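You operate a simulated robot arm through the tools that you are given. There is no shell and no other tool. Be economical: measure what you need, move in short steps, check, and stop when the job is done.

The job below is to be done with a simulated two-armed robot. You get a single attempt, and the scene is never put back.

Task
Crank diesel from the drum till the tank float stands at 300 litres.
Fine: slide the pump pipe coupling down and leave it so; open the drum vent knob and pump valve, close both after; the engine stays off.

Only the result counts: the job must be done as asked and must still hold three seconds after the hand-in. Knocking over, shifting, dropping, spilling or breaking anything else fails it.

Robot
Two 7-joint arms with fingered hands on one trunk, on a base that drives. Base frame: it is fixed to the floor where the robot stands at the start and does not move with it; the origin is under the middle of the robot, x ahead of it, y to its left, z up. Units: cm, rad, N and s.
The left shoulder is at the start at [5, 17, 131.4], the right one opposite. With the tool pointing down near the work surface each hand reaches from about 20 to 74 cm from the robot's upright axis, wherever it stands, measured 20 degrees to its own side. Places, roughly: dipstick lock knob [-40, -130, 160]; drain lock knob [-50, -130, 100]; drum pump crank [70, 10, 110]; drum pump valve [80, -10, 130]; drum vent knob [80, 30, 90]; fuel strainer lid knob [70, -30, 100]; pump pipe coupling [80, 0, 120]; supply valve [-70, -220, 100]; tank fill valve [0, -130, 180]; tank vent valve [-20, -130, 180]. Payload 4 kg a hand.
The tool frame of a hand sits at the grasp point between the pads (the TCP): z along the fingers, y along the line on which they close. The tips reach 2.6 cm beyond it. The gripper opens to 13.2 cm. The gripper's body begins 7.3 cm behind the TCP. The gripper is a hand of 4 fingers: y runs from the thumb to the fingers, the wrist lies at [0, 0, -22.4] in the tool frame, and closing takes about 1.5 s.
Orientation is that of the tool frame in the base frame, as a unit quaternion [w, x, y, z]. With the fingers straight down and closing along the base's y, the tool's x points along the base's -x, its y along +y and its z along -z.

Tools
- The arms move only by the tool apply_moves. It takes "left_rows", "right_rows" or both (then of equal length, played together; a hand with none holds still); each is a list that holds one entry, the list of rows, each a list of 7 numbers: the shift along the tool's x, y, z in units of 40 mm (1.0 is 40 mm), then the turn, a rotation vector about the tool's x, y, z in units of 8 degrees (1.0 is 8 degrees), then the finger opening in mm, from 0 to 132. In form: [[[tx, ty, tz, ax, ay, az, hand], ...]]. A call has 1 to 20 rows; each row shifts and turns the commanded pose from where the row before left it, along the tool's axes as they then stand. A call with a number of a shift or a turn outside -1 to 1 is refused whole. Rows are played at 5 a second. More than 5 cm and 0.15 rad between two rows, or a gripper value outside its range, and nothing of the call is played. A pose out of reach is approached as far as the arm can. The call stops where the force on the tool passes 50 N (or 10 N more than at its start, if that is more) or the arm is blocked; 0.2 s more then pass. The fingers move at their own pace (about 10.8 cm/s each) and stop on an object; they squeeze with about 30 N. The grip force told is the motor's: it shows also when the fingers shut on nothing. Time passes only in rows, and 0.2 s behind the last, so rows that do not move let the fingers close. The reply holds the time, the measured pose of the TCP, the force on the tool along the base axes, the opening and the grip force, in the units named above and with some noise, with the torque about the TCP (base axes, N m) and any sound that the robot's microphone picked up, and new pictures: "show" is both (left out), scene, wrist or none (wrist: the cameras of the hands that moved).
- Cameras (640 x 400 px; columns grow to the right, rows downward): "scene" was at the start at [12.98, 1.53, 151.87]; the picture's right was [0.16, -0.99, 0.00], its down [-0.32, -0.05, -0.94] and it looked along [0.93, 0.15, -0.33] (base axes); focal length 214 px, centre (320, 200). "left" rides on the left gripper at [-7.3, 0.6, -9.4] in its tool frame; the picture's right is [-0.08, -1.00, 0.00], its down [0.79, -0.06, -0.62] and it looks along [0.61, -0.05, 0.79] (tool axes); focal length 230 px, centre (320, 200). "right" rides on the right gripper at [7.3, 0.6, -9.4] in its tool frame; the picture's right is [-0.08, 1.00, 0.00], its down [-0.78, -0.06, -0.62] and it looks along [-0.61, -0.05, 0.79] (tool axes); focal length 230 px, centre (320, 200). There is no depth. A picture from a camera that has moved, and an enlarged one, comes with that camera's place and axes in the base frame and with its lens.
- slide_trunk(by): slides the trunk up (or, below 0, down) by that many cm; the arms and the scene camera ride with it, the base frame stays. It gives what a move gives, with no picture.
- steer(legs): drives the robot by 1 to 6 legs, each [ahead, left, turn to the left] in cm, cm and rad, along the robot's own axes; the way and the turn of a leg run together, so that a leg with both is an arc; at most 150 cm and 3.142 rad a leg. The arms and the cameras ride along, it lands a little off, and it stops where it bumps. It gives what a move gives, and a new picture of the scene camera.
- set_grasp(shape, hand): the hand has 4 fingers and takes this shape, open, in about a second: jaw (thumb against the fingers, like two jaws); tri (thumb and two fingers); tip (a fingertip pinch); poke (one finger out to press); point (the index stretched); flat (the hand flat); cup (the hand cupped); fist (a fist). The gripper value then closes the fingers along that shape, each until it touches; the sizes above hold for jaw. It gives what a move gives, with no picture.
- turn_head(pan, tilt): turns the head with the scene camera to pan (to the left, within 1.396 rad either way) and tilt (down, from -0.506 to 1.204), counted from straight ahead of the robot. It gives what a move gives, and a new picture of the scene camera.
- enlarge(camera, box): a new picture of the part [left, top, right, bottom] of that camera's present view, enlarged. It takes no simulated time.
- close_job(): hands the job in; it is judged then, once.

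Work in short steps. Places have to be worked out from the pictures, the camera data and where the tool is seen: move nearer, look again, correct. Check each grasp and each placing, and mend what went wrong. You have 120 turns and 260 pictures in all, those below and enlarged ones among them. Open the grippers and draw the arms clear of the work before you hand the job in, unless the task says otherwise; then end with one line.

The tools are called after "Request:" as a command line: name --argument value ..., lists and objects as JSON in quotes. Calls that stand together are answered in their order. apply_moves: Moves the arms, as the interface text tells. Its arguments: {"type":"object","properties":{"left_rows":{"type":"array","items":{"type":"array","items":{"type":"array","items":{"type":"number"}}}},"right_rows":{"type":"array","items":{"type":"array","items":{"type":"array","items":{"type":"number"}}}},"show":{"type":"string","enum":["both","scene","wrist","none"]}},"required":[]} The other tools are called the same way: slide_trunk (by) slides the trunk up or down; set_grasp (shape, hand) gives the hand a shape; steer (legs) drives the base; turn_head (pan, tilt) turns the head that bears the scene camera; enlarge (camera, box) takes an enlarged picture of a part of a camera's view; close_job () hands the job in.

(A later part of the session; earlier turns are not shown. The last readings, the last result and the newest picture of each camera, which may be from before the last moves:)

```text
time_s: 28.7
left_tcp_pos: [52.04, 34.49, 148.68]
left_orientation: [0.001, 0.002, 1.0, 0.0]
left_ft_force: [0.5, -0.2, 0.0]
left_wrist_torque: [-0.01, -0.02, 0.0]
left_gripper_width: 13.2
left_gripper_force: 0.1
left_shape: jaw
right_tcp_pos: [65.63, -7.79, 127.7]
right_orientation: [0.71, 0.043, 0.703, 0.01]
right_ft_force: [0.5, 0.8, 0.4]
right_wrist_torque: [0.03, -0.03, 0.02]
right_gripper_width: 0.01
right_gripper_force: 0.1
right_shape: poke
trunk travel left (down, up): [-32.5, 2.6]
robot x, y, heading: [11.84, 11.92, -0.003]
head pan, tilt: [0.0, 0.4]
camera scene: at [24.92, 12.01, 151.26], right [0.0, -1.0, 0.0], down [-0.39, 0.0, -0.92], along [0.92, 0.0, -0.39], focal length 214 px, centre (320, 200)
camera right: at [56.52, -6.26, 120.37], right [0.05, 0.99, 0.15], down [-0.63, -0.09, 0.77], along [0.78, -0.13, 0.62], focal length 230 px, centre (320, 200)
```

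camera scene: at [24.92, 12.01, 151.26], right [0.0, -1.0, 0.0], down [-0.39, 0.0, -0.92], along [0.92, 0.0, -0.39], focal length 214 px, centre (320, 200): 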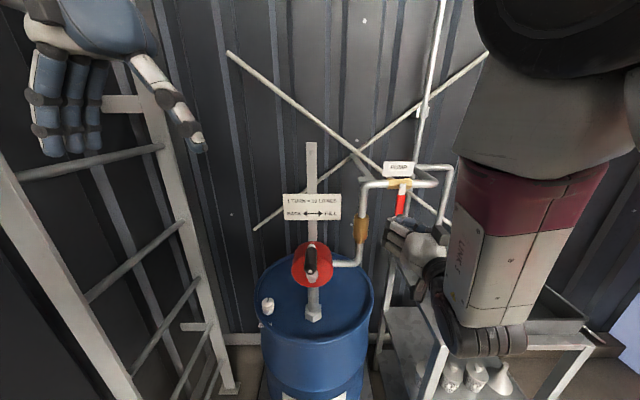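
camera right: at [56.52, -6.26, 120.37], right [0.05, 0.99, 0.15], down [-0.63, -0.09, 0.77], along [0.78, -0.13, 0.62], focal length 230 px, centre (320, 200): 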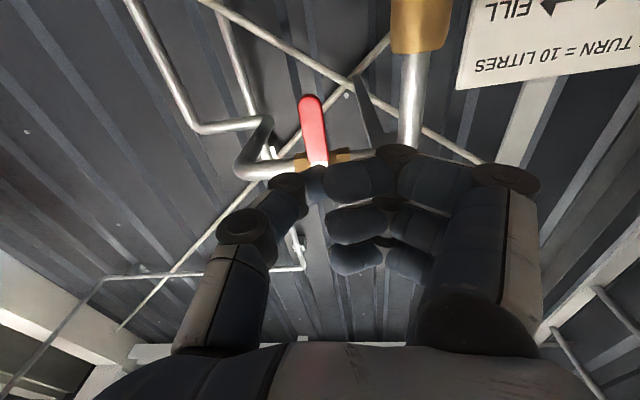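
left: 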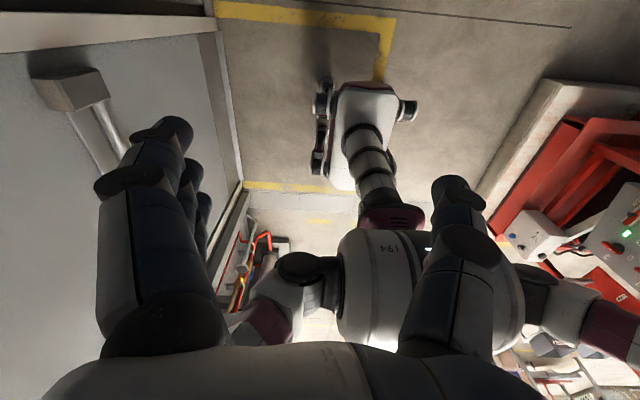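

I zoom on the hand in the scene view to see which finger is out.

Request:
enlarge --camera "scene" --box '[340, 150, 468, 260]'

Request:
enlarge --camera "right" --box '[220, 140, 460, 290]'

```text
3.64 times, centred on (404, 205) of scene
camera zoom: at [24.92, 12.01, 151.26], right [0.0, -1.0, 0.0], down [-0.39, 0.0, -0.92], along [0.92, 0.0, -0.39], focal length 780 px, centre (14, 182)
```

zoom: 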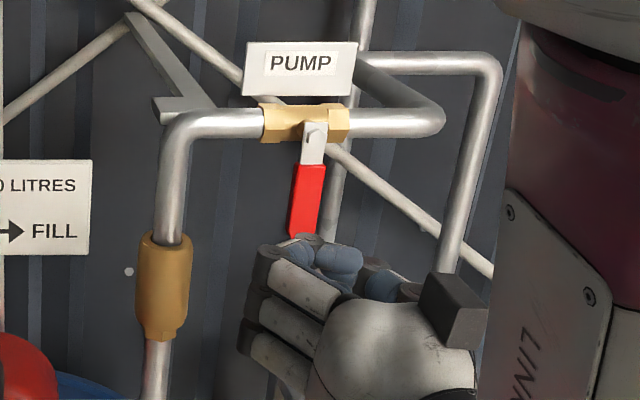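

```text
2.67 times, centred on (340, 215) of right
camera zoom: at [56.52, -6.26, 120.37], right [0.05, 0.99, 0.15], down [-0.63, -0.09, 0.77], along [0.78, -0.13, 0.62], focal length 614 px, centre (267, 160)
```

zoom: 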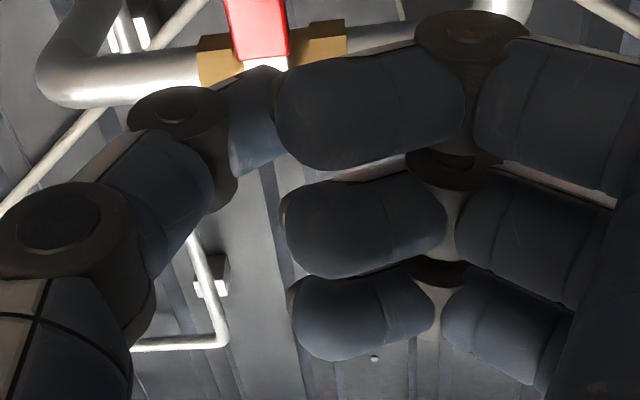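

All fingers are curled, not useful. I try the "point" shape with the hand value open.

Request:
set_grasp --hand "right" --shape "point"

Request:
enlarge --camera "right" --box '[160, 80, 480, 280]'

Request:
enlarge --camera "scene" --box '[340, 150, 468, 260]'

```text
time_s: 29.6
left_tcp_pos: [51.99, 34.49, 148.55]
left_orientation: [0.0, 0.002, 1.0, 0.0]
left_ft_force: [0.7, 0.0, 0.5]
left_wrist_torque: [-0.01, -0.04, 0.0]
left_gripper_width: 13.19
left_gripper_force: 0.0
left_shape: jaw
right_tcp_pos: [65.62, -7.81, 127.52]
right_orientation: [0.71, 0.044, 0.703, 0.009]
right_ft_force: [-0.4, -0.3, -0.7]
right_wrist_torque: [-0.04, -0.03, 0.0]
right_gripper_width: 12.59
right_gripper_force: 0.0
right_shape: point
trunk travel left (down, up): [-32.5, 2.6]
robot x, y, heading: [11.91, 11.84, -0.008]
head pan, tilt: [0.0, 0.4]
```

```text
2.00 times, centred on (320, 180) of right
camera zoom: at [56.52, -6.29, 120.34], right [0.05, 0.99, 0.15], down [-0.63, -0.09, 0.77], along [0.78, -0.13, 0.62], focal length 460 px, centre (320, 240)
```

zoom: 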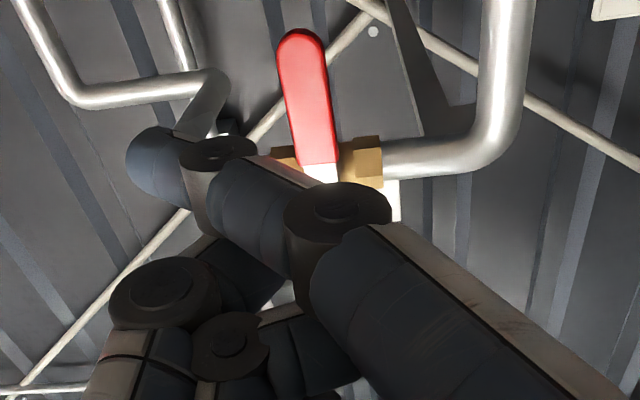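

```text
3.64 times, centred on (404, 205) of scene
camera zoom: at [24.92, 12.01, 151.26], right [0.0, -1.0, 0.0], down [-0.39, 0.0, -0.92], along [0.92, 0.0, -0.39], focal length 780 px, centre (14, 182)
```

zoom: 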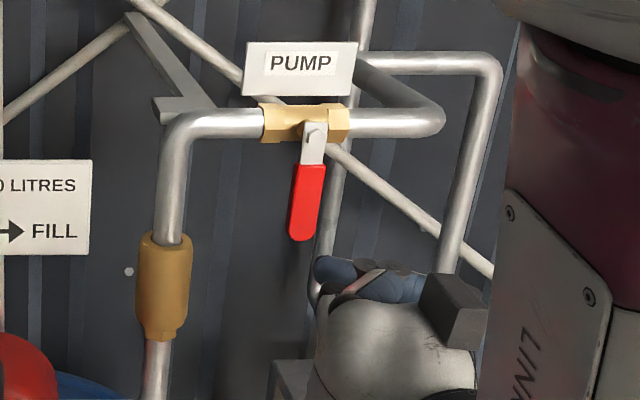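

The finger seems mid-motion; I let a little time pass with the hand open and look again.

Request:
apply_moves --right_rows '[[[0, 0, 0, 0, 0, 0, 132], [0, 0, 0, 0, 0, 0, 132], [0, 0, 0, 0, 0, 0, 132], [0, 0, 0, 0, 0, 0, 132]]]'

```text
time_s: 30.6
left_tcp_pos: [51.99, 34.48, 148.62]
left_orientation: [0.0, 0.002, 1.0, -0.001]
left_ft_force: [0.2, -0.6, 0.5]
left_wrist_torque: [0.0, 0.0, 0.01]
left_gripper_width: 13.2
left_gripper_force: 0.1
left_shape: jaw
right_tcp_pos: [65.67, -7.87, 127.54]
right_orientation: [0.709, 0.045, 0.703, 0.008]
right_ft_force: [-0.1, -1.0, -0.4]
right_wrist_torque: [0.0, -0.01, 0.01]
right_gripper_width: 12.6
right_gripper_force: 0.1
right_shape: point
trunk travel left (down, up): [-32.5, 2.6]
robot x, y, heading: [11.86, 12.2, -0.002]
head pan, tilt: [0.0, 0.4]
camera scene: at [24.92, 12.01, 151.26], right [0.0, -1.0, 0.0], down [-0.39, 0.0, -0.92], along [0.92, 0.0, -0.39], focal length 214 px, centre (320, 200)
camera right: at [56.51, -6.33, 120.28], right [0.05, 0.99, 0.15], down [-0.63, -0.09, 0.77], along [0.78, -0.13, 0.61], focal length 230 px, centre (320, 200)
```

scene: 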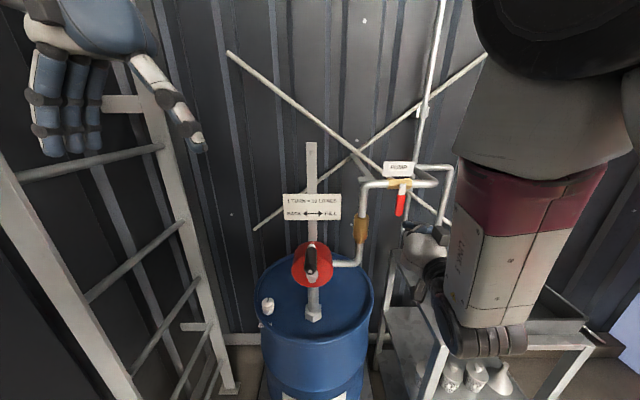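
right: 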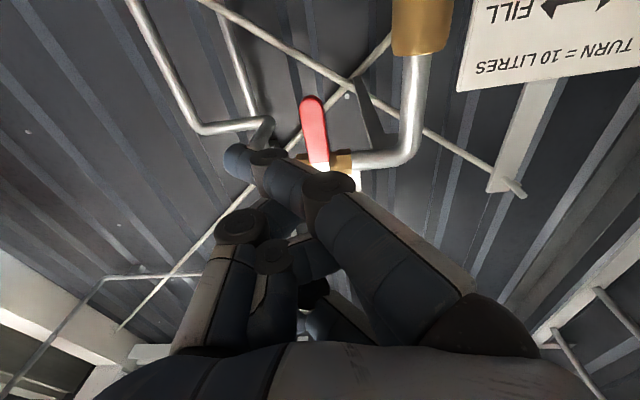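

In "point" shape the index stretches diagonally forward/right with its tip about 3.5 cm right of and 2.7 cm below the TCP: good for pushing the lever rightward. I move left to y≈-1.5 and partly forward to check.

Request:
apply_moves --right_rows '[[[-0.1, 0.6, 0, 0, 0, 0, 132], [-0.2, 0.6, 0, 0, 0, 0, 132], [-0.25, 0.4, 0, 0, 0, 0, 132], [0, 0, 0.6, 0, 0, 0, 132], [0, 0, 0.6, 0, 0, 0, 132], [0, 0, 0.4, 0, 0, 0, 132], [0, 0, 0, 0, 0, 0, 132]]]'

Request:
enlarge --camera "scene" --box '[340, 150, 468, 260]'

```text
time_s: 32.2
left_tcp_pos: [52.14, 34.52, 148.64]
left_orientation: [0.001, 0.002, 1.0, 0.0]
left_ft_force: [-0.6, -0.3, 0.0]
left_wrist_torque: [0.0, -0.03, -0.01]
left_gripper_width: 13.18
left_gripper_force: 0.1
left_shape: jaw
right_tcp_pos: [71.59, 0.3, 129.5]
right_orientation: [0.709, 0.0, 0.705, 0.0]
right_ft_force: [0.3, 1.4, 0.4]
right_wrist_torque: [-0.03, 0.0, 0.0]
right_gripper_width: 12.62
right_gripper_force: 0.1
right_shape: point
trunk travel left (down, up): [-32.5, 2.6]
robot x, y, heading: [11.84, 12.0, -0.006]
head pan, tilt: [0.0, 0.4]
camera scene: at [24.9, 12.02, 151.26], right [0.0, -1.0, 0.0], down [-0.39, 0.0, -0.92], along [0.92, 0.0, -0.39], focal length 214 px, centre (320, 200)
camera right: at [62.49, 0.84, 122.27], right [0.0, 1.0, 0.08], down [-0.62, -0.06, 0.78], along [0.79, -0.05, 0.62], focal length 230 px, centre (320, 200)
```

scene: 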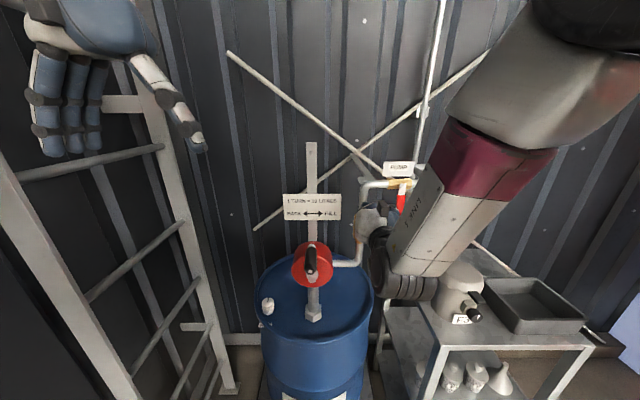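
right: 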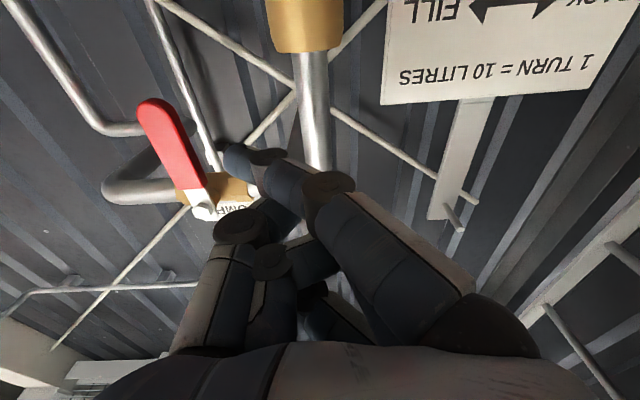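

```text
3.64 times, centred on (404, 205) of scene
camera zoom: at [24.9, 12.02, 151.26], right [0.0, -1.0, 0.0], down [-0.39, 0.0, -0.92], along [0.92, 0.0, -0.39], focal length 780 px, centre (14, 182)
```

zoom: 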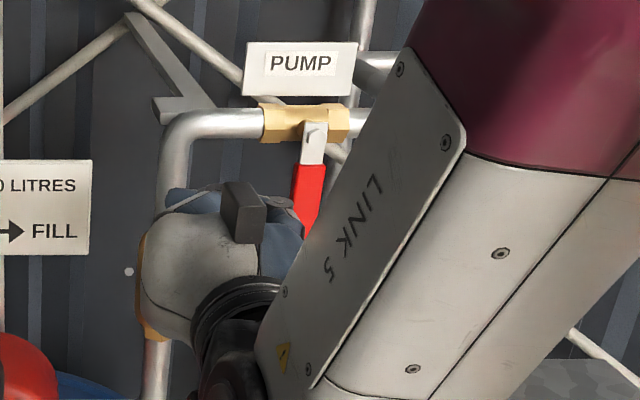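

The tip is near (71.5, -3.3, 126.8), left of the lever. I advance 4 cm and begin pushing right to about 30° lever angle, then check.

Request:
apply_moves --right_rows '[[[0, 0, 0.5, 0, 0, 0, 132], [0, 0, 0.5, 0, 0, 0, 132], [0, -0.45, 0, 0, 0, 0, 132], [0, -0.45, 0, 0, 0, 0, 132], [0, -0.2, 0, 0, 0, 0, 132], [0, -0.2, 0, 0, 0, 0, 132], [0, -0.2, 0, 0, 0, 0, 132], [0, -0.2, 0, 0, 0, 0, 132], [0, 0, 0, 0, 0, 0, 132]]]'

Request:
enlarge --camera "scene" --box '[340, 150, 468, 260]'

```text
time_s: 34.2
left_tcp_pos: [52.02, 34.56, 148.65]
left_orientation: [0.001, 0.002, 1.0, 0.0]
left_ft_force: [-0.4, -0.8, -0.5]
left_wrist_torque: [0.03, -0.03, -0.01]
left_gripper_width: 13.2
left_gripper_force: 0.1
left_shape: jaw
right_tcp_pos: [75.88, -4.53, 129.77]
right_orientation: [0.708, 0.024, 0.705, 0.004]
right_ft_force: [-1.9, 4.5, 2.3]
right_wrist_torque: [-0.01, -0.01, -0.03]
right_gripper_width: 0.0
right_gripper_force: 0.1
right_shape: point
right hand out of reach, approached as far as the arm can: row 4, 6, 7, 8
trunk travel left (down, up): [-32.5, 2.6]
robot x, y, heading: [11.59, 11.73, -0.004]
head pan, tilt: [0.0, 0.4]
camera scene: at [24.88, 12.1, 151.27], right [0.0, -1.0, 0.0], down [-0.39, 0.0, -0.92], along [0.92, 0.0, -0.39], focal length 214 px, centre (320, 200)
camera right: at [66.7, -3.4, 122.51], right [0.03, 0.99, 0.12], down [-0.62, -0.07, 0.78], along [0.78, -0.1, 0.62], focal length 230 px, centre (320, 200)
```

scene: 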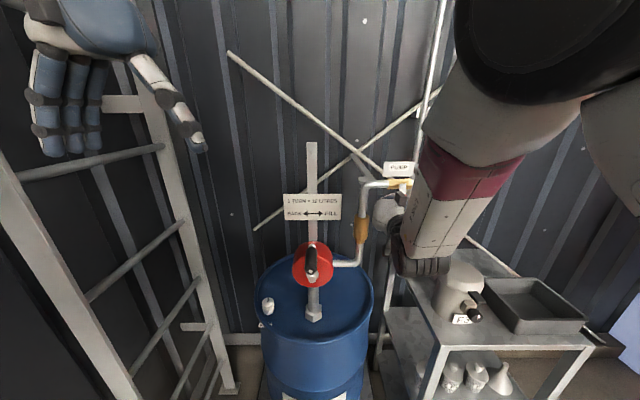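
right: 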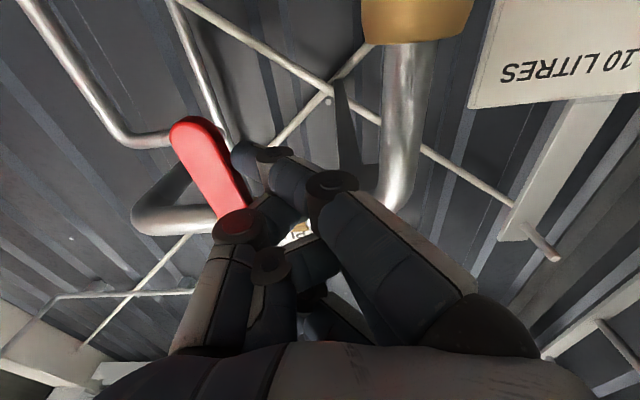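

```text
3.64 times, centred on (404, 205) of scene
camera zoom: at [24.88, 12.1, 151.27], right [0.0, -1.0, 0.0], down [-0.39, 0.0, -0.92], along [0.92, 0.0, -0.39], focal length 780 px, centre (14, 182)
```

zoom: 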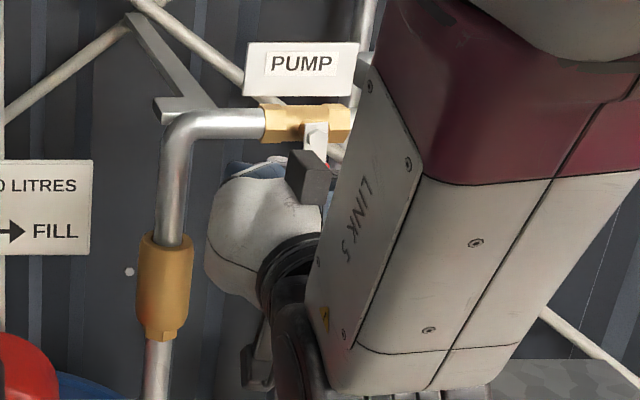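

The arm's wrist is at a limit when moving right, so I'll use small base motions to push instead. First I check the tip–lever contact.

Request:
enlarge --camera "right" --box '[130, 90, 370, 240]'

```text
2.67 times, centred on (250, 165) of right
camera zoom: at [66.7, -3.4, 122.51], right [0.03, 0.99, 0.12], down [-0.62, -0.07, 0.78], along [0.78, -0.1, 0.62], focal length 614 px, centre (507, 293)
```

zoom: 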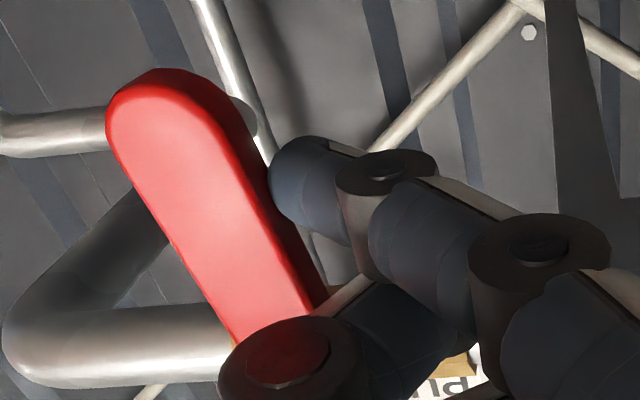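

The index tip touches the lever's left side. I drive the base right 2 cm to push and check forces and lever angle.

Request:
steer --legs '[[0, -2, 0]]'

Request:
enlarge --camera "right" --box '[130, 90, 370, 240]'

```text
time_s: 35.1
left_tcp_pos: [52.07, 32.42, 148.58]
left_orientation: [-0.001, 0.002, 1.0, 0.0]
left_ft_force: [0.6, 0.6, -0.1]
left_wrist_torque: [0.0, 0.0, -0.03]
left_gripper_width: 13.18
left_gripper_force: 0.0
left_shape: jaw
right_tcp_pos: [75.93, -6.71, 129.73]
right_orientation: [0.707, 0.025, 0.706, 0.003]
right_ft_force: [0.6, -0.2, 0.0]
right_wrist_torque: [-0.01, -0.01, -0.02]
right_gripper_width: 0.01
right_gripper_force: 0.0
right_shape: point
trunk travel left (down, up): [-32.5, 2.6]
robot x, y, heading: [11.63, 9.79, -0.002]
head pan, tilt: [0.0, 0.4]
camera scene: at [24.93, 9.99, 151.26], right [0.0, -1.0, 0.0], down [-0.39, 0.0, -0.92], along [0.92, 0.0, -0.39], focal length 214 px, centre (320, 200)
```

scene: 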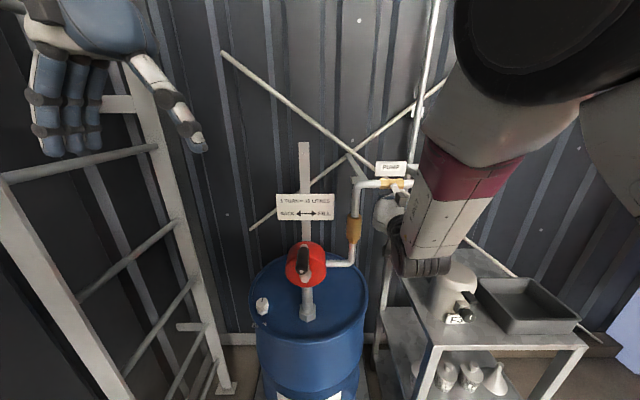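

```text
2.67 times, centred on (250, 165) of right
camera zoom: at [66.71, -5.54, 122.37], right [0.03, 0.99, 0.12], down [-0.62, -0.07, 0.78], along [0.78, -0.1, 0.61], focal length 614 px, centre (507, 293)
```

zoom: 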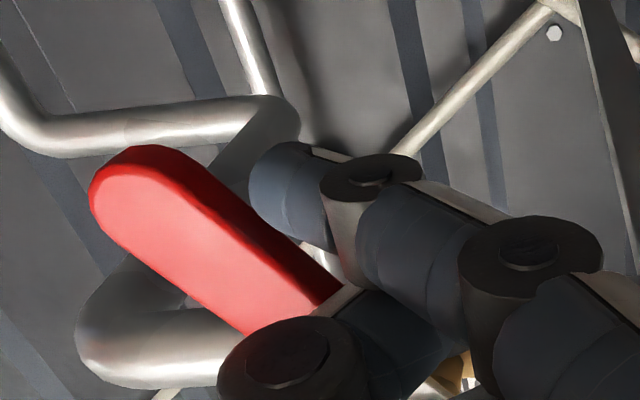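

The lever is rotating right, so that is the free direction. Continue with another 3 cm to the right.

Request:
steer --legs '[[0, -3, 0]]'

Request:
enlarge --camera "right" --box '[130, 90, 370, 240]'

```text
time_s: 36.0
left_tcp_pos: [52.05, 29.6, 148.49]
left_orientation: [0.0, 0.002, 1.0, 0.001]
left_ft_force: [0.4, 0.4, 0.4]
left_wrist_torque: [0.01, -0.04, -0.01]
left_gripper_width: 13.17
left_gripper_force: 0.0
left_shape: jaw
right_tcp_pos: [75.83, -9.96, 129.79]
right_orientation: [0.708, 0.029, 0.706, 0.003]
right_ft_force: [0.0, 0.6, -0.5]
right_wrist_torque: [-0.01, 0.05, 0.01]
right_gripper_width: 0.02
right_gripper_force: 0.1
right_shape: point
trunk travel left (down, up): [-32.5, 2.6]
robot x, y, heading: [11.88, 7.1, -0.003]
head pan, tilt: [0.0, 0.4]
camera scene: at [24.91, 7.01, 151.26], right [0.0, -1.0, 0.0], down [-0.39, 0.0, -0.92], along [0.92, 0.0, -0.39], focal length 214 px, centre (320, 200)
```

scene: 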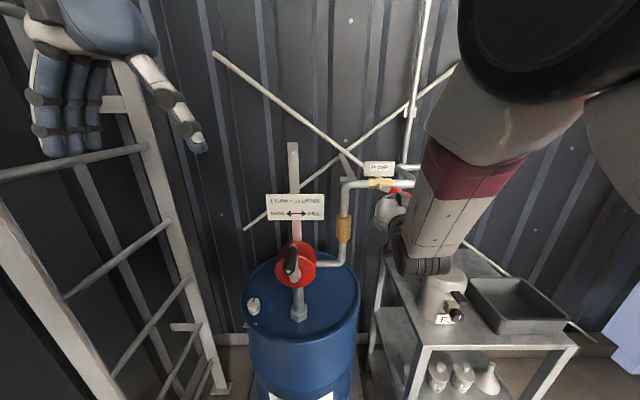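

```text
2.67 times, centred on (250, 165) of right
camera zoom: at [66.75, -8.73, 122.48], right [0.04, 0.99, 0.12], down [-0.62, -0.07, 0.78], along [0.78, -0.11, 0.61], focal length 614 px, centre (507, 293)
```

zoom: 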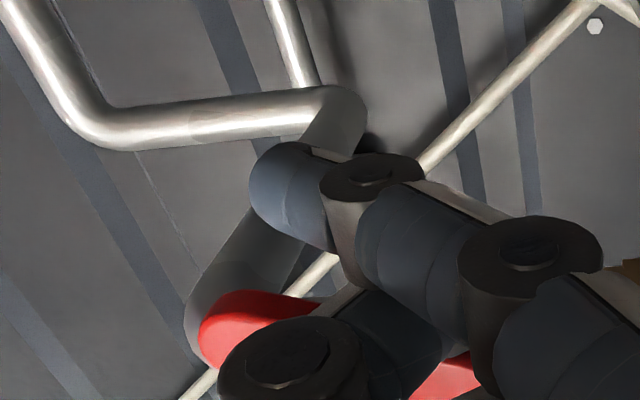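

The lever is now close to horizontal. I check in the scene view.

Request:
enlarge --camera "scene" --box '[330, 145, 440, 225]'

```text
5.00 times, centred on (385, 185) of scene
camera zoom: at [24.91, 7.01, 151.26], right [0.0, -1.0, 0.0], down [-0.39, 0.0, -0.92], along [0.92, 0.0, -0.39], focal length 1072 px, centre (-5, 275)
```

zoom: 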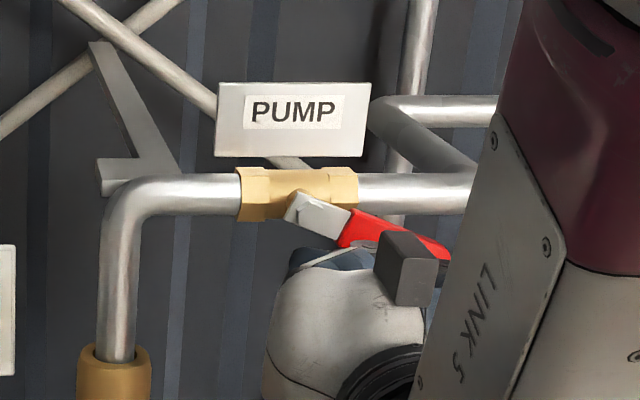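

Lever is about 20–25° short of horizontal. I lift with the trunk by 2 cm to push it up.

Request:
slide_trunk --by 2.0

Request:
enlarge --camera "scene" --box '[330, 145, 440, 225]'

```text
time_s: 36.7
left_tcp_pos: [52.02, 29.26, 150.58]
left_orientation: [0.0, 0.001, 1.0, 0.001]
left_ft_force: [0.5, 0.6, 0.9]
left_wrist_torque: [0.0, -0.03, -0.02]
left_gripper_width: 13.19
left_gripper_force: 0.0
left_shape: jaw
right_tcp_pos: [75.93, -10.13, 131.29]
right_orientation: [0.704, 0.031, 0.709, 0.003]
right_ft_force: [-4.3, -6.4, -25.7]
right_wrist_torque: [0.22, 0.21, 0.02]
right_gripper_width: 0.0
right_gripper_force: 0.1
right_shape: point
trunk travel left (down, up): [-34.5, 0.6]
robot x, y, heading: [11.82, 6.79, -0.007]
head pan, tilt: [0.0, 0.4]
```

```text
5.00 times, centred on (385, 185) of scene
camera zoom: at [25.05, 6.84, 153.18], right [0.0, -1.0, 0.0], down [-0.39, 0.0, -0.92], along [0.92, 0.0, -0.39], focal length 1072 px, centre (-5, 275)
```

zoom: 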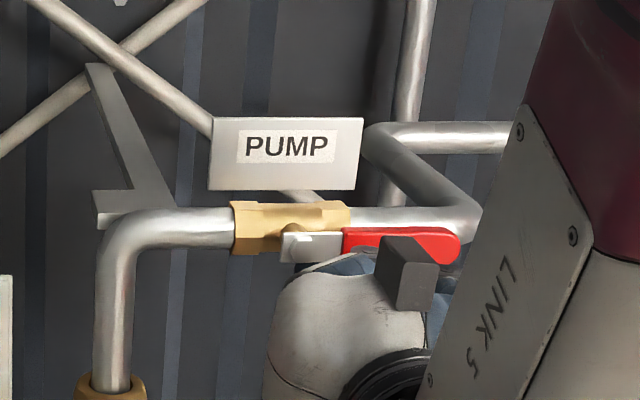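

The valve is fully open, lever in line with the pipe. I lower the trunk 2 cm to unload and back the base off 12 cm straight.

Request:
slide_trunk --by -2.0

Request:
steer --legs '[[-10, 0, 0]]'

Request:
enlarge --camera "scene" --box '[230, 150, 422, 270]'

```text
time_s: 37.4
left_tcp_pos: [51.99, 29.51, 148.52]
left_orientation: [0.001, 0.002, 1.0, 0.001]
left_ft_force: [0.0, -0.8, 0.1]
left_wrist_torque: [0.02, 0.01, -0.02]
left_gripper_width: 13.17
left_gripper_force: 0.0
left_shape: jaw
right_tcp_pos: [76.07, -10.0, 129.95]
right_orientation: [0.709, 0.029, 0.704, 0.004]
right_ft_force: [-0.2, 0.1, 0.0]
right_wrist_torque: [0.02, 0.0, 0.0]
right_gripper_width: 0.01
right_gripper_force: 0.0
right_shape: point
trunk travel left (down, up): [-32.5, 2.6]
robot x, y, heading: [11.97, 6.82, -0.002]
head pan, tilt: [0.0, 0.4]
```

```text
time_s: 38.5
left_tcp_pos: [42.26, 29.54, 148.61]
left_orientation: [0.0, 0.002, 1.0, 0.0]
left_ft_force: [0.1, 0.2, 1.0]
left_wrist_torque: [0.04, 0.0, 0.04]
left_gripper_width: 13.19
left_gripper_force: 0.0
left_shape: jaw
right_tcp_pos: [66.14, -9.85, 129.76]
right_orientation: [0.708, 0.03, 0.706, 0.002]
right_ft_force: [0.1, 0.0, -0.3]
right_wrist_torque: [-0.01, 0.02, -0.01]
right_gripper_width: 0.01
right_gripper_force: 0.0
right_shape: point
trunk travel left (down, up): [-32.5, 2.6]
robot x, y, heading: [2.09, 7.36, -0.002]
head pan, tilt: [0.0, 0.4]
camera scene: at [15.1, 7.13, 151.26], right [0.0, -1.0, 0.0], down [-0.39, 0.0, -0.92], along [0.92, 0.0, -0.39], focal length 214 px, centre (320, 200)
```

scene: 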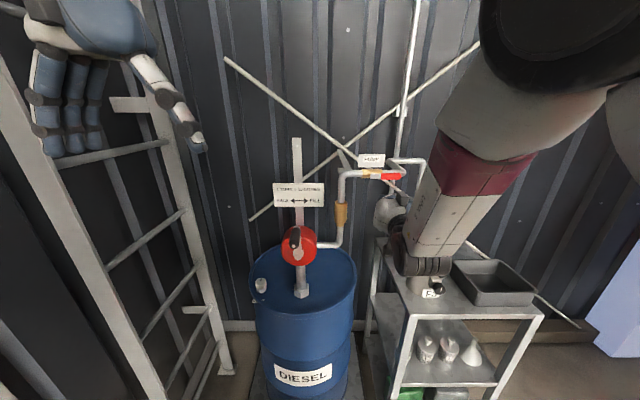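

```text
3.33 times, centred on (326, 210) of scene
camera zoom: at [15.1, 7.13, 151.26], right [0.0, -1.0, 0.0], down [-0.39, 0.0, -0.92], along [0.92, 0.0, -0.39], focal length 715 px, centre (300, 167)
```

zoom: 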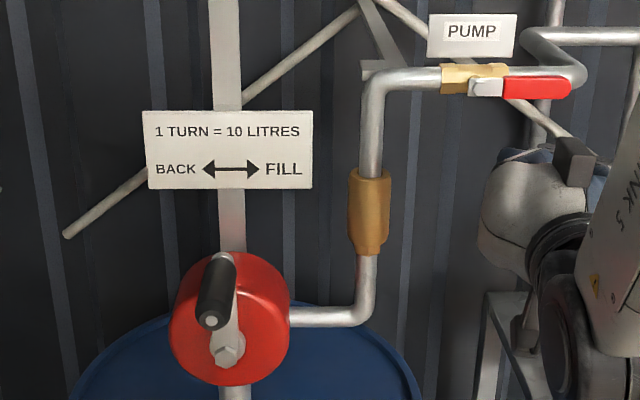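

Valve is open and coupling down. I fold the right hand back to pointing down (reverse of earlier) so it's clear, then will use the left hand on the drum vent.

Request:
apply_moves --right_rows '[[[0, 0, -0.35, 0, 1, 0, 132], [0, 0, -0.35, 0, 1, 0, 132], [0, 0, -0.35, 0, 1, 0, 132], [0, 0, -0.35, 0, 1, 0, 132], [0, 0, -0.35, 0, 1, 0, 132], [0, 0, -0.35, 0, 1, 0, 132], [0, 0, -0.35, 0, 1, 0, 132], [0, 0, -0.35, 0, 1, 0, 132], [0, 0, -0.35, 0, 1, 0, 132], [0, 0, -0.35, 0, 1, 0, 132], [0, 0, -0.35, 0, 1, 0, 132], [0, -0.8, 0, 0, 0.25, 0, 132], [0, -0.8, 0, 0, 0, 0, 132], [0, 0, 0, 0, 0, 0, 132]]]'

```text
time_s: 41.5
left_tcp_pos: [42.31, 29.69, 148.69]
left_orientation: [0.0, 0.002, 1.0, 0.0]
left_ft_force: [0.1, -0.4, 0.2]
left_wrist_torque: [-0.01, -0.02, 0.03]
left_gripper_width: 13.21
left_gripper_force: 0.0
left_shape: jaw
right_tcp_pos: [55.89, -17.93, 138.06]
right_orientation: [0.006, 0.031, 0.999, 0.044]
right_ft_force: [-0.6, -0.4, 0.5]
right_wrist_torque: [0.01, 0.02, -0.01]
right_gripper_width: 0.0
right_gripper_force: 0.1
right_shape: point
right hand out of reach, approached as far as the arm can: row 6
trunk travel left (down, up): [-32.5, 2.6]
robot x, y, heading: [2.09, 6.9, -0.003]
head pan, tilt: [0.0, 0.4]
camera scene: at [15.12, 7.18, 151.26], right [0.0, -1.0, 0.0], down [-0.39, 0.0, -0.92], along [0.92, 0.0, -0.39], focal length 214 px, centre (320, 200)
camera right: at [48.65, -17.77, 147.48], right [0.14, 0.99, 0.09], down [0.77, -0.16, 0.62], along [0.62, -0.02, -0.78], focal length 230 px, centre (320, 200)
```

scene: 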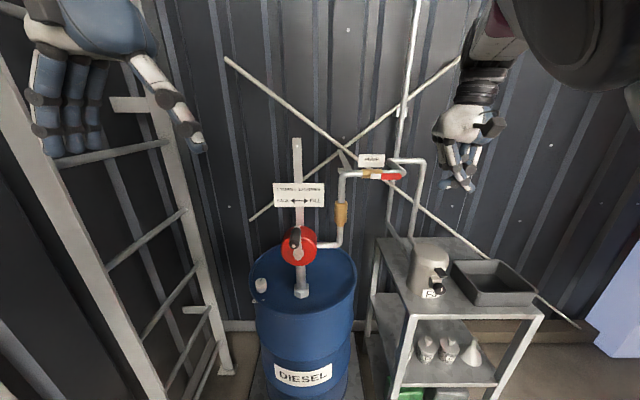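
right: 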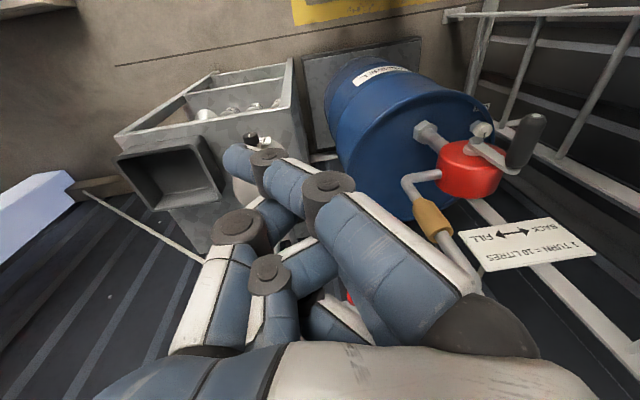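

Stereo with the right camera puts the vent knob near (81, 31, 86.5) and the crank handle tip at (65.5, 14.6, 116.5), radius about 9 cm. I drive back in, ahead 10 and left 5, to use the left hand.

Request:
steer --legs '[[10, 5, 0]]'

Request:
turn_head --pan 0.15 --tilt 0.75

Request:
enlarge --camera "scene" --box '[220, 120, 412, 240]'

```text
time_s: 42.7
left_tcp_pos: [52.27, 34.45, 148.68]
left_orientation: [0.001, 0.002, 1.0, 0.001]
left_ft_force: [0.1, -0.3, -0.3]
left_wrist_torque: [0.0, 0.01, 0.02]
left_gripper_width: 13.2
left_gripper_force: 0.0
left_shape: jaw
right_tcp_pos: [65.98, -13.27, 137.6]
right_orientation: [0.002, 0.032, 0.999, 0.043]
right_ft_force: [-0.1, 0.1, 0.0]
right_wrist_torque: [0.0, -0.01, 0.01]
right_gripper_width: 0.0
right_gripper_force: 0.1
right_shape: point
trunk travel left (down, up): [-32.5, 2.6]
robot x, y, heading: [12.37, 11.8, -0.008]
head pan, tilt: [0.0, 0.4]
camera scene: at [25.06, 11.97, 151.26], right [-0.01, -1.0, 0.0], down [-0.39, 0.0, -0.92], along [0.92, 0.0, -0.39], focal length 214 px, centre (320, 200)
```

scene: 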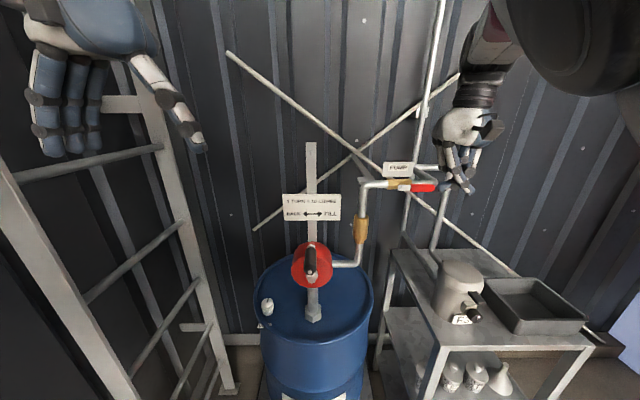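

```text
time_s: 43.5
left_tcp_pos: [52.17, 34.37, 148.67]
left_orientation: [0.001, 0.002, 1.0, 0.0]
left_ft_force: [0.0, 0.5, 0.3]
left_wrist_torque: [0.01, 0.0, 0.01]
left_gripper_width: 13.17
left_gripper_force: 0.0
left_shape: jaw
right_tcp_pos: [65.84, -13.61, 137.71]
right_orientation: [0.001, 0.035, 0.998, 0.045]
right_ft_force: [-0.4, 0.0, -0.4]
right_wrist_torque: [0.02, 0.0, 0.01]
right_gripper_width: 0.0
right_gripper_force: 0.1
right_shape: point
trunk travel left (down, up): [-32.5, 2.6]
robot x, y, heading: [12.16, 12.15, -0.007]
head pan, tilt: [0.15, 0.75]
camera scene: at [23.96, 13.19, 148.16], right [0.14, -0.99, 0.0], down [-0.67, -0.1, -0.73], along [0.72, 0.11, -0.68], focal length 214 px, centre (320, 200)
```

scene: 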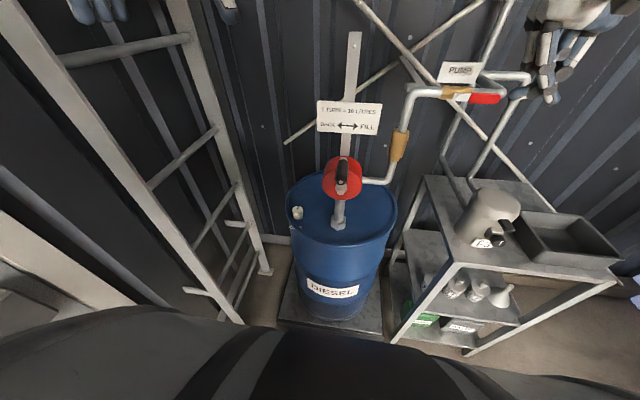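

```text
3.33 times, centred on (316, 180) of scene
camera zoom: at [23.96, 13.19, 148.16], right [0.14, -0.99, 0.0], down [-0.67, -0.1, -0.73], along [0.72, 0.11, -0.68], focal length 715 px, centre (333, 267)
```

zoom: 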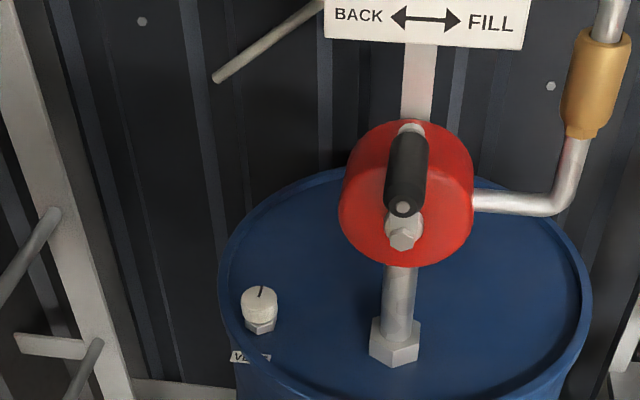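

Knob top is near (82, 31, 87) with its mark pointing away from me. I drive 5 cm more ahead and bring the left hand above the knob.

Request:
steer --legs '[[5, 0, 0]]'

Request:
apply_moves --left_rows '[[[-0.6, -0.1, 0.8, 0, 0, 0, 100], [-0.6, -0.1, 0.8, 0, 0, 0, 100], [-0.6, -0.1, 0.8, 0, 0, 0, 100], [-0.6, -0.1, 0.8, 0, 0, 0, 100], [-0.6, -0.1, 0.8, 0, 0, 0, 100], [-0.6, -0.1, 0.8, 0, 0, 0, 100], [-0.6, -0.1, 0.8, 0, 0, 0, 100], [-0.6, -0.1, 0.8, 0, 0, 0, 100], [-0.6, -0.1, 0.8, 0, 0, 0, 100], [-0.6, 0, 0.8, 0, 0, 0, 100], [0, 0, 0.8, 0, 0, 0, 100], [0, 0, 0.5, 0, 0, 0, 100], [0, 0, 0, 0, 0, 0, 100]]]'

```text
time_s: 44.4
left_tcp_pos: [57.39, 34.44, 148.61]
left_orientation: [0.0, 0.002, 1.0, 0.001]
left_ft_force: [0.1, -0.1, -0.6]
left_wrist_torque: [0.01, 0.03, 0.01]
left_gripper_width: 13.16
left_gripper_force: 0.1
left_shape: jaw
right_tcp_pos: [70.84, -13.58, 137.61]
right_orientation: [0.0, 0.035, 0.998, 0.046]
right_ft_force: [0.9, -0.8, 1.0]
right_wrist_torque: [0.0, 0.05, -0.03]
right_gripper_width: 0.0
right_gripper_force: 0.1
right_shape: point
trunk travel left (down, up): [-32.5, 2.6]
robot x, y, heading: [17.01, 11.86, -0.008]
head pan, tilt: [0.15, 0.75]
camera scene: at [29.0, 13.19, 148.14], right [0.14, -0.99, 0.0], down [-0.68, -0.1, -0.73], along [0.72, 0.11, -0.68], focal length 214 px, centre (320, 200)
```

scene: 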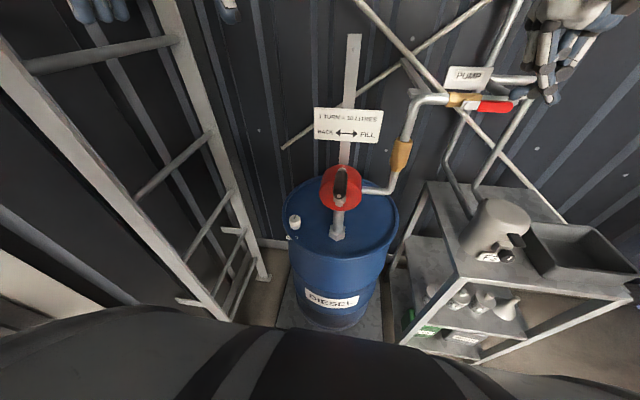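

```text
time_s: 47.2
left_tcp_pos: [81.22, 30.63, 111.48]
left_orientation: [0.001, 0.003, 1.0, 0.0]
left_ft_force: [0.6, -0.2, -0.2]
left_wrist_torque: [-0.02, 0.0, 0.03]
left_gripper_width: 10.06
left_gripper_force: 0.0
left_shape: jaw
right_tcp_pos: [70.76, -13.71, 137.79]
right_orientation: [0.001, 0.036, 0.998, 0.047]
right_ft_force: [0.6, -0.5, 0.7]
right_wrist_torque: [-0.01, 0.01, -0.02]
right_gripper_width: 0.02
right_gripper_force: 0.1
right_shape: point
trunk travel left (down, up): [-32.5, 2.6]
robot x, y, heading: [16.62, 11.65, -0.006]
head pan, tilt: [0.15, 0.75]
camera scene: at [28.88, 13.18, 148.15], right [0.14, -0.99, 0.0], down [-0.67, -0.1, -0.73], along [0.72, 0.11, -0.68], focal length 214 px, centre (320, 200)
camera left: at [88.34, 31.25, 120.79], right [0.07, -1.0, 0.0], down [-0.79, -0.06, 0.62], along [-0.61, -0.04, -0.79], focal length 230 px, centre (320, 200)
```

scene: 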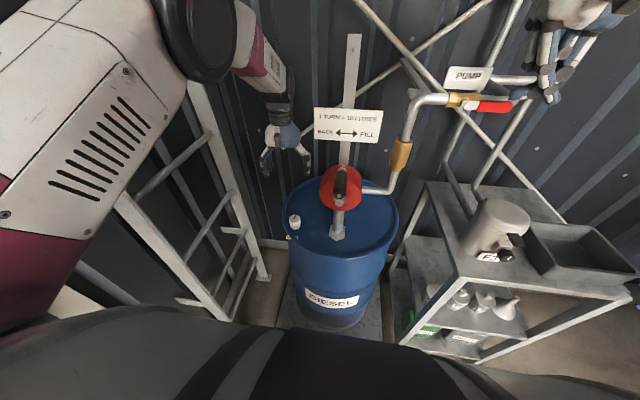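
left: 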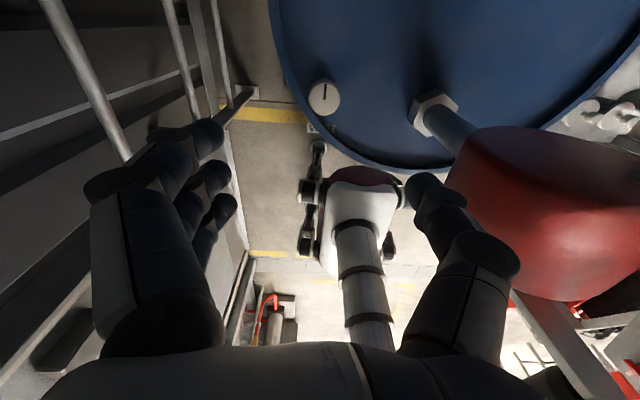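

The left camera sees the knob at about (80.3, 30.3). I enlarge it to see marks.

Request:
enlarge --camera "left" --box '[270, 55, 398, 135]'

Request:
enlarge --camera "scene" --box '[265, 195, 329, 255]'

```text
5.00 times, centred on (334, 95) of left
camera zoom: at [88.34, 31.25, 120.79], right [0.07, -1.0, 0.0], down [-0.79, -0.06, 0.62], along [-0.61, -0.04, -0.79], focal length 1150 px, centre (250, 725)
```

zoom: 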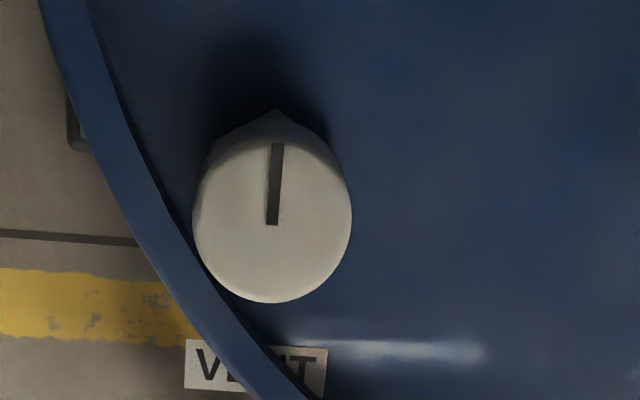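

```text
6.67 times, centred on (297, 225) of scene
camera zoom: at [28.88, 13.18, 148.15], right [0.14, -0.99, 0.0], down [-0.67, -0.1, -0.73], along [0.72, 0.11, -0.68], focal length 1430 px, centre (473, 33)
```

zoom: 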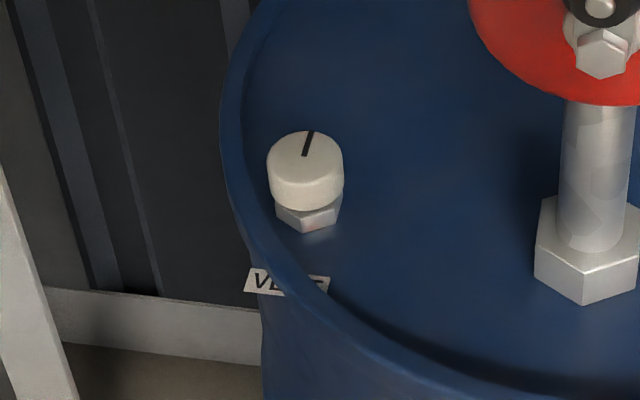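

Knob top is at (80.6, 30.4, 88.8), the drum rim at z≈84.5, so fingers can grip the knob above the rim. I descend to TCP z≈90.

Request:
apply_moves --left_rows '[[[0.15, -0.05, 0.7, 0, 0, 0, 80], [0, 0, 0.8, 0, 0, 0, 70], [0, 0, 0.8, 0, 0, 0, 70], [0, 0, 0.8, 0, 0, 0, 70], [0, 0, 0.8, 0, 0, 0, 70], [0, 0, 0.8, 0, 0, 0, 70], [0, 0, 0.6, 0, 0, 0, 70], [0, 0, 0, 0, 0, 0, 70]]]'

```text
time_s: 49.0
left_tcp_pos: [80.39, 30.48, 90.39]
left_orientation: [0.001, 0.003, 1.0, 0.0]
left_ft_force: [-0.2, -0.4, 0.7]
left_wrist_torque: [0.02, 0.0, 0.01]
left_gripper_width: 7.08
left_gripper_force: 0.1
left_shape: jaw
right_tcp_pos: [70.73, -13.72, 137.71]
right_orientation: [0.001, 0.036, 0.998, 0.047]
right_ft_force: [-1.0, -0.2, -0.1]
right_wrist_torque: [0.0, 0.02, 0.02]
right_gripper_width: 0.0
right_gripper_force: 0.2
right_shape: point
trunk travel left (down, up): [-32.5, 2.6]
robot x, y, heading: [16.91, 11.96, -0.001]
head pan, tilt: [0.15, 0.75]
camera scene: at [28.89, 13.18, 148.15], right [0.14, -0.99, 0.0], down [-0.67, -0.1, -0.73], along [0.72, 0.11, -0.68], focal length 214 px, centre (320, 200)
camera left: at [87.6, 31.02, 99.62], right [0.07, -1.0, 0.0], down [-0.79, -0.06, 0.62], along [-0.61, -0.04, -0.79], focal length 230 px, centre (320, 200)
```

scene: 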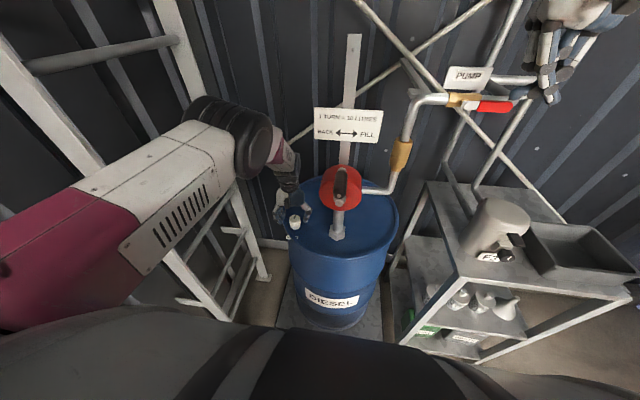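
left: 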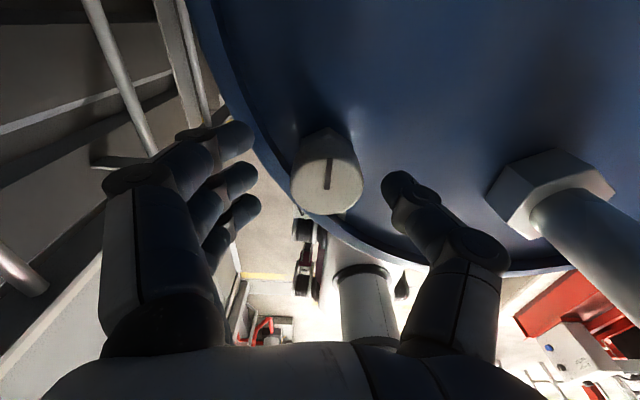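

The knob sits centred between the thumb and fingers. I descend 1 cm and close on it.

Request:
apply_moves --left_rows '[[[0, -0.05, 0.3, 0, 0, 0, 65], [0, 0, 0, 0, 0, 0, 40], [0, 0, 0, 0, 0, 0, 30], [0, 0, 0, 0, 0, 0, 30], [0, 0, 0, 0, 0, 0, 30], [0, 0, 0, 0, 0, 0, 30]]]' --show "wrist"

```text
time_s: 50.4
left_tcp_pos: [80.57, 30.25, 89.12]
left_orientation: [0.0, 0.002, 1.0, 0.0]
left_ft_force: [3.2, -2.9, -2.3]
left_wrist_torque: [-0.1, -0.02, 0.02]
left_gripper_width: 2.58
left_gripper_force: 30.3
left_shape: jaw
right_tcp_pos: [70.79, -13.51, 137.63]
right_orientation: [0.001, 0.035, 0.998, 0.047]
right_ft_force: [1.2, -0.4, 0.3]
right_wrist_torque: [0.01, 0.0, 0.02]
right_gripper_width: 0.0
right_gripper_force: 0.0
right_shape: point
trunk travel left (down, up): [-32.5, 2.6]
robot x, y, heading: [17.07, 11.78, -0.001]
head pan, tilt: [0.15, 0.75]
camera left: at [87.76, 30.79, 98.37], right [0.07, -1.0, 0.0], down [-0.79, -0.06, 0.62], along [-0.61, -0.04, -0.79], focal length 230 px, centre (320, 200)
```

left: 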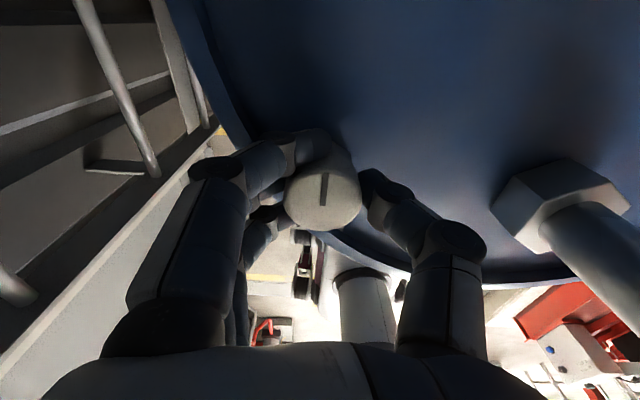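

Gripped at 30 N. I turn counter-clockwise seen from above (tool z negative) by 32° and watch the torque and mark.

Request:
apply_moves --left_rows '[[[0, 0, 0, 0, 0, -1, 30], [0, 0, 0, 0, 0, -1, 30], [0, 0, 0, 0, 0, -1, 30], [0, 0, 0, 0, 0, -1, 30], [0, 0, 0, 0, 0, 0, 30]]]' --show "wrist"

Request:
enlarge --camera "scene" --box '[257, 185, 337, 255]'

```text
time_s: 51.6
left_tcp_pos: [80.5, 30.34, 89.07]
left_orientation: [0.001, -0.275, 0.961, 0.0]
left_ft_force: [-5.3, -0.2, 3.4]
left_wrist_torque: [-0.02, 0.16, -0.02]
left_gripper_width: 2.56
left_gripper_force: 29.7
left_shape: jaw
right_tcp_pos: [70.73, -13.61, 137.82]
right_orientation: [0.002, 0.036, 0.998, 0.048]
right_ft_force: [0.1, -0.1, -0.9]
right_wrist_torque: [-0.02, -0.01, 0.01]
right_gripper_width: 0.03
right_gripper_force: 0.0
right_shape: point
trunk travel left (down, up): [-32.5, 2.6]
robot x, y, heading: [16.83, 12.1, -0.012]
head pan, tilt: [0.15, 0.75]
camera left: at [86.28, 34.67, 98.34], right [0.59, -0.81, 0.0], down [-0.64, -0.47, 0.62], along [-0.5, -0.36, -0.79], focal length 230 px, centre (320, 200)
```

left: 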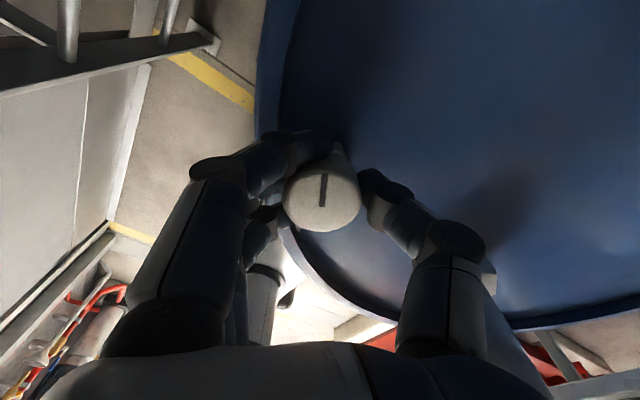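

```text
5.71 times, centred on (297, 220) of scene
camera zoom: at [28.81, 13.18, 148.16], right [0.14, -0.99, 0.0], down [-0.67, -0.1, -0.73], along [0.72, 0.11, -0.68], focal length 1226 px, centre (451, 86)
```

zoom: 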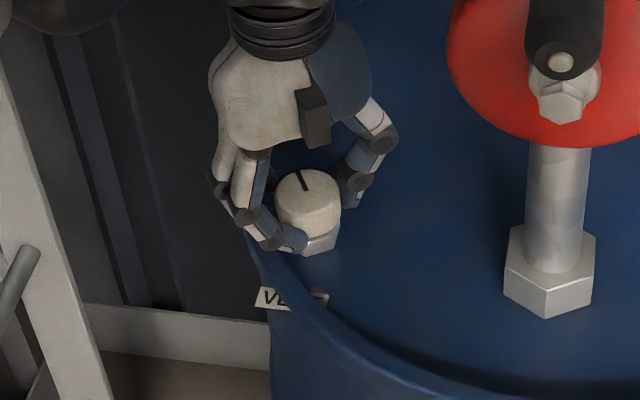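

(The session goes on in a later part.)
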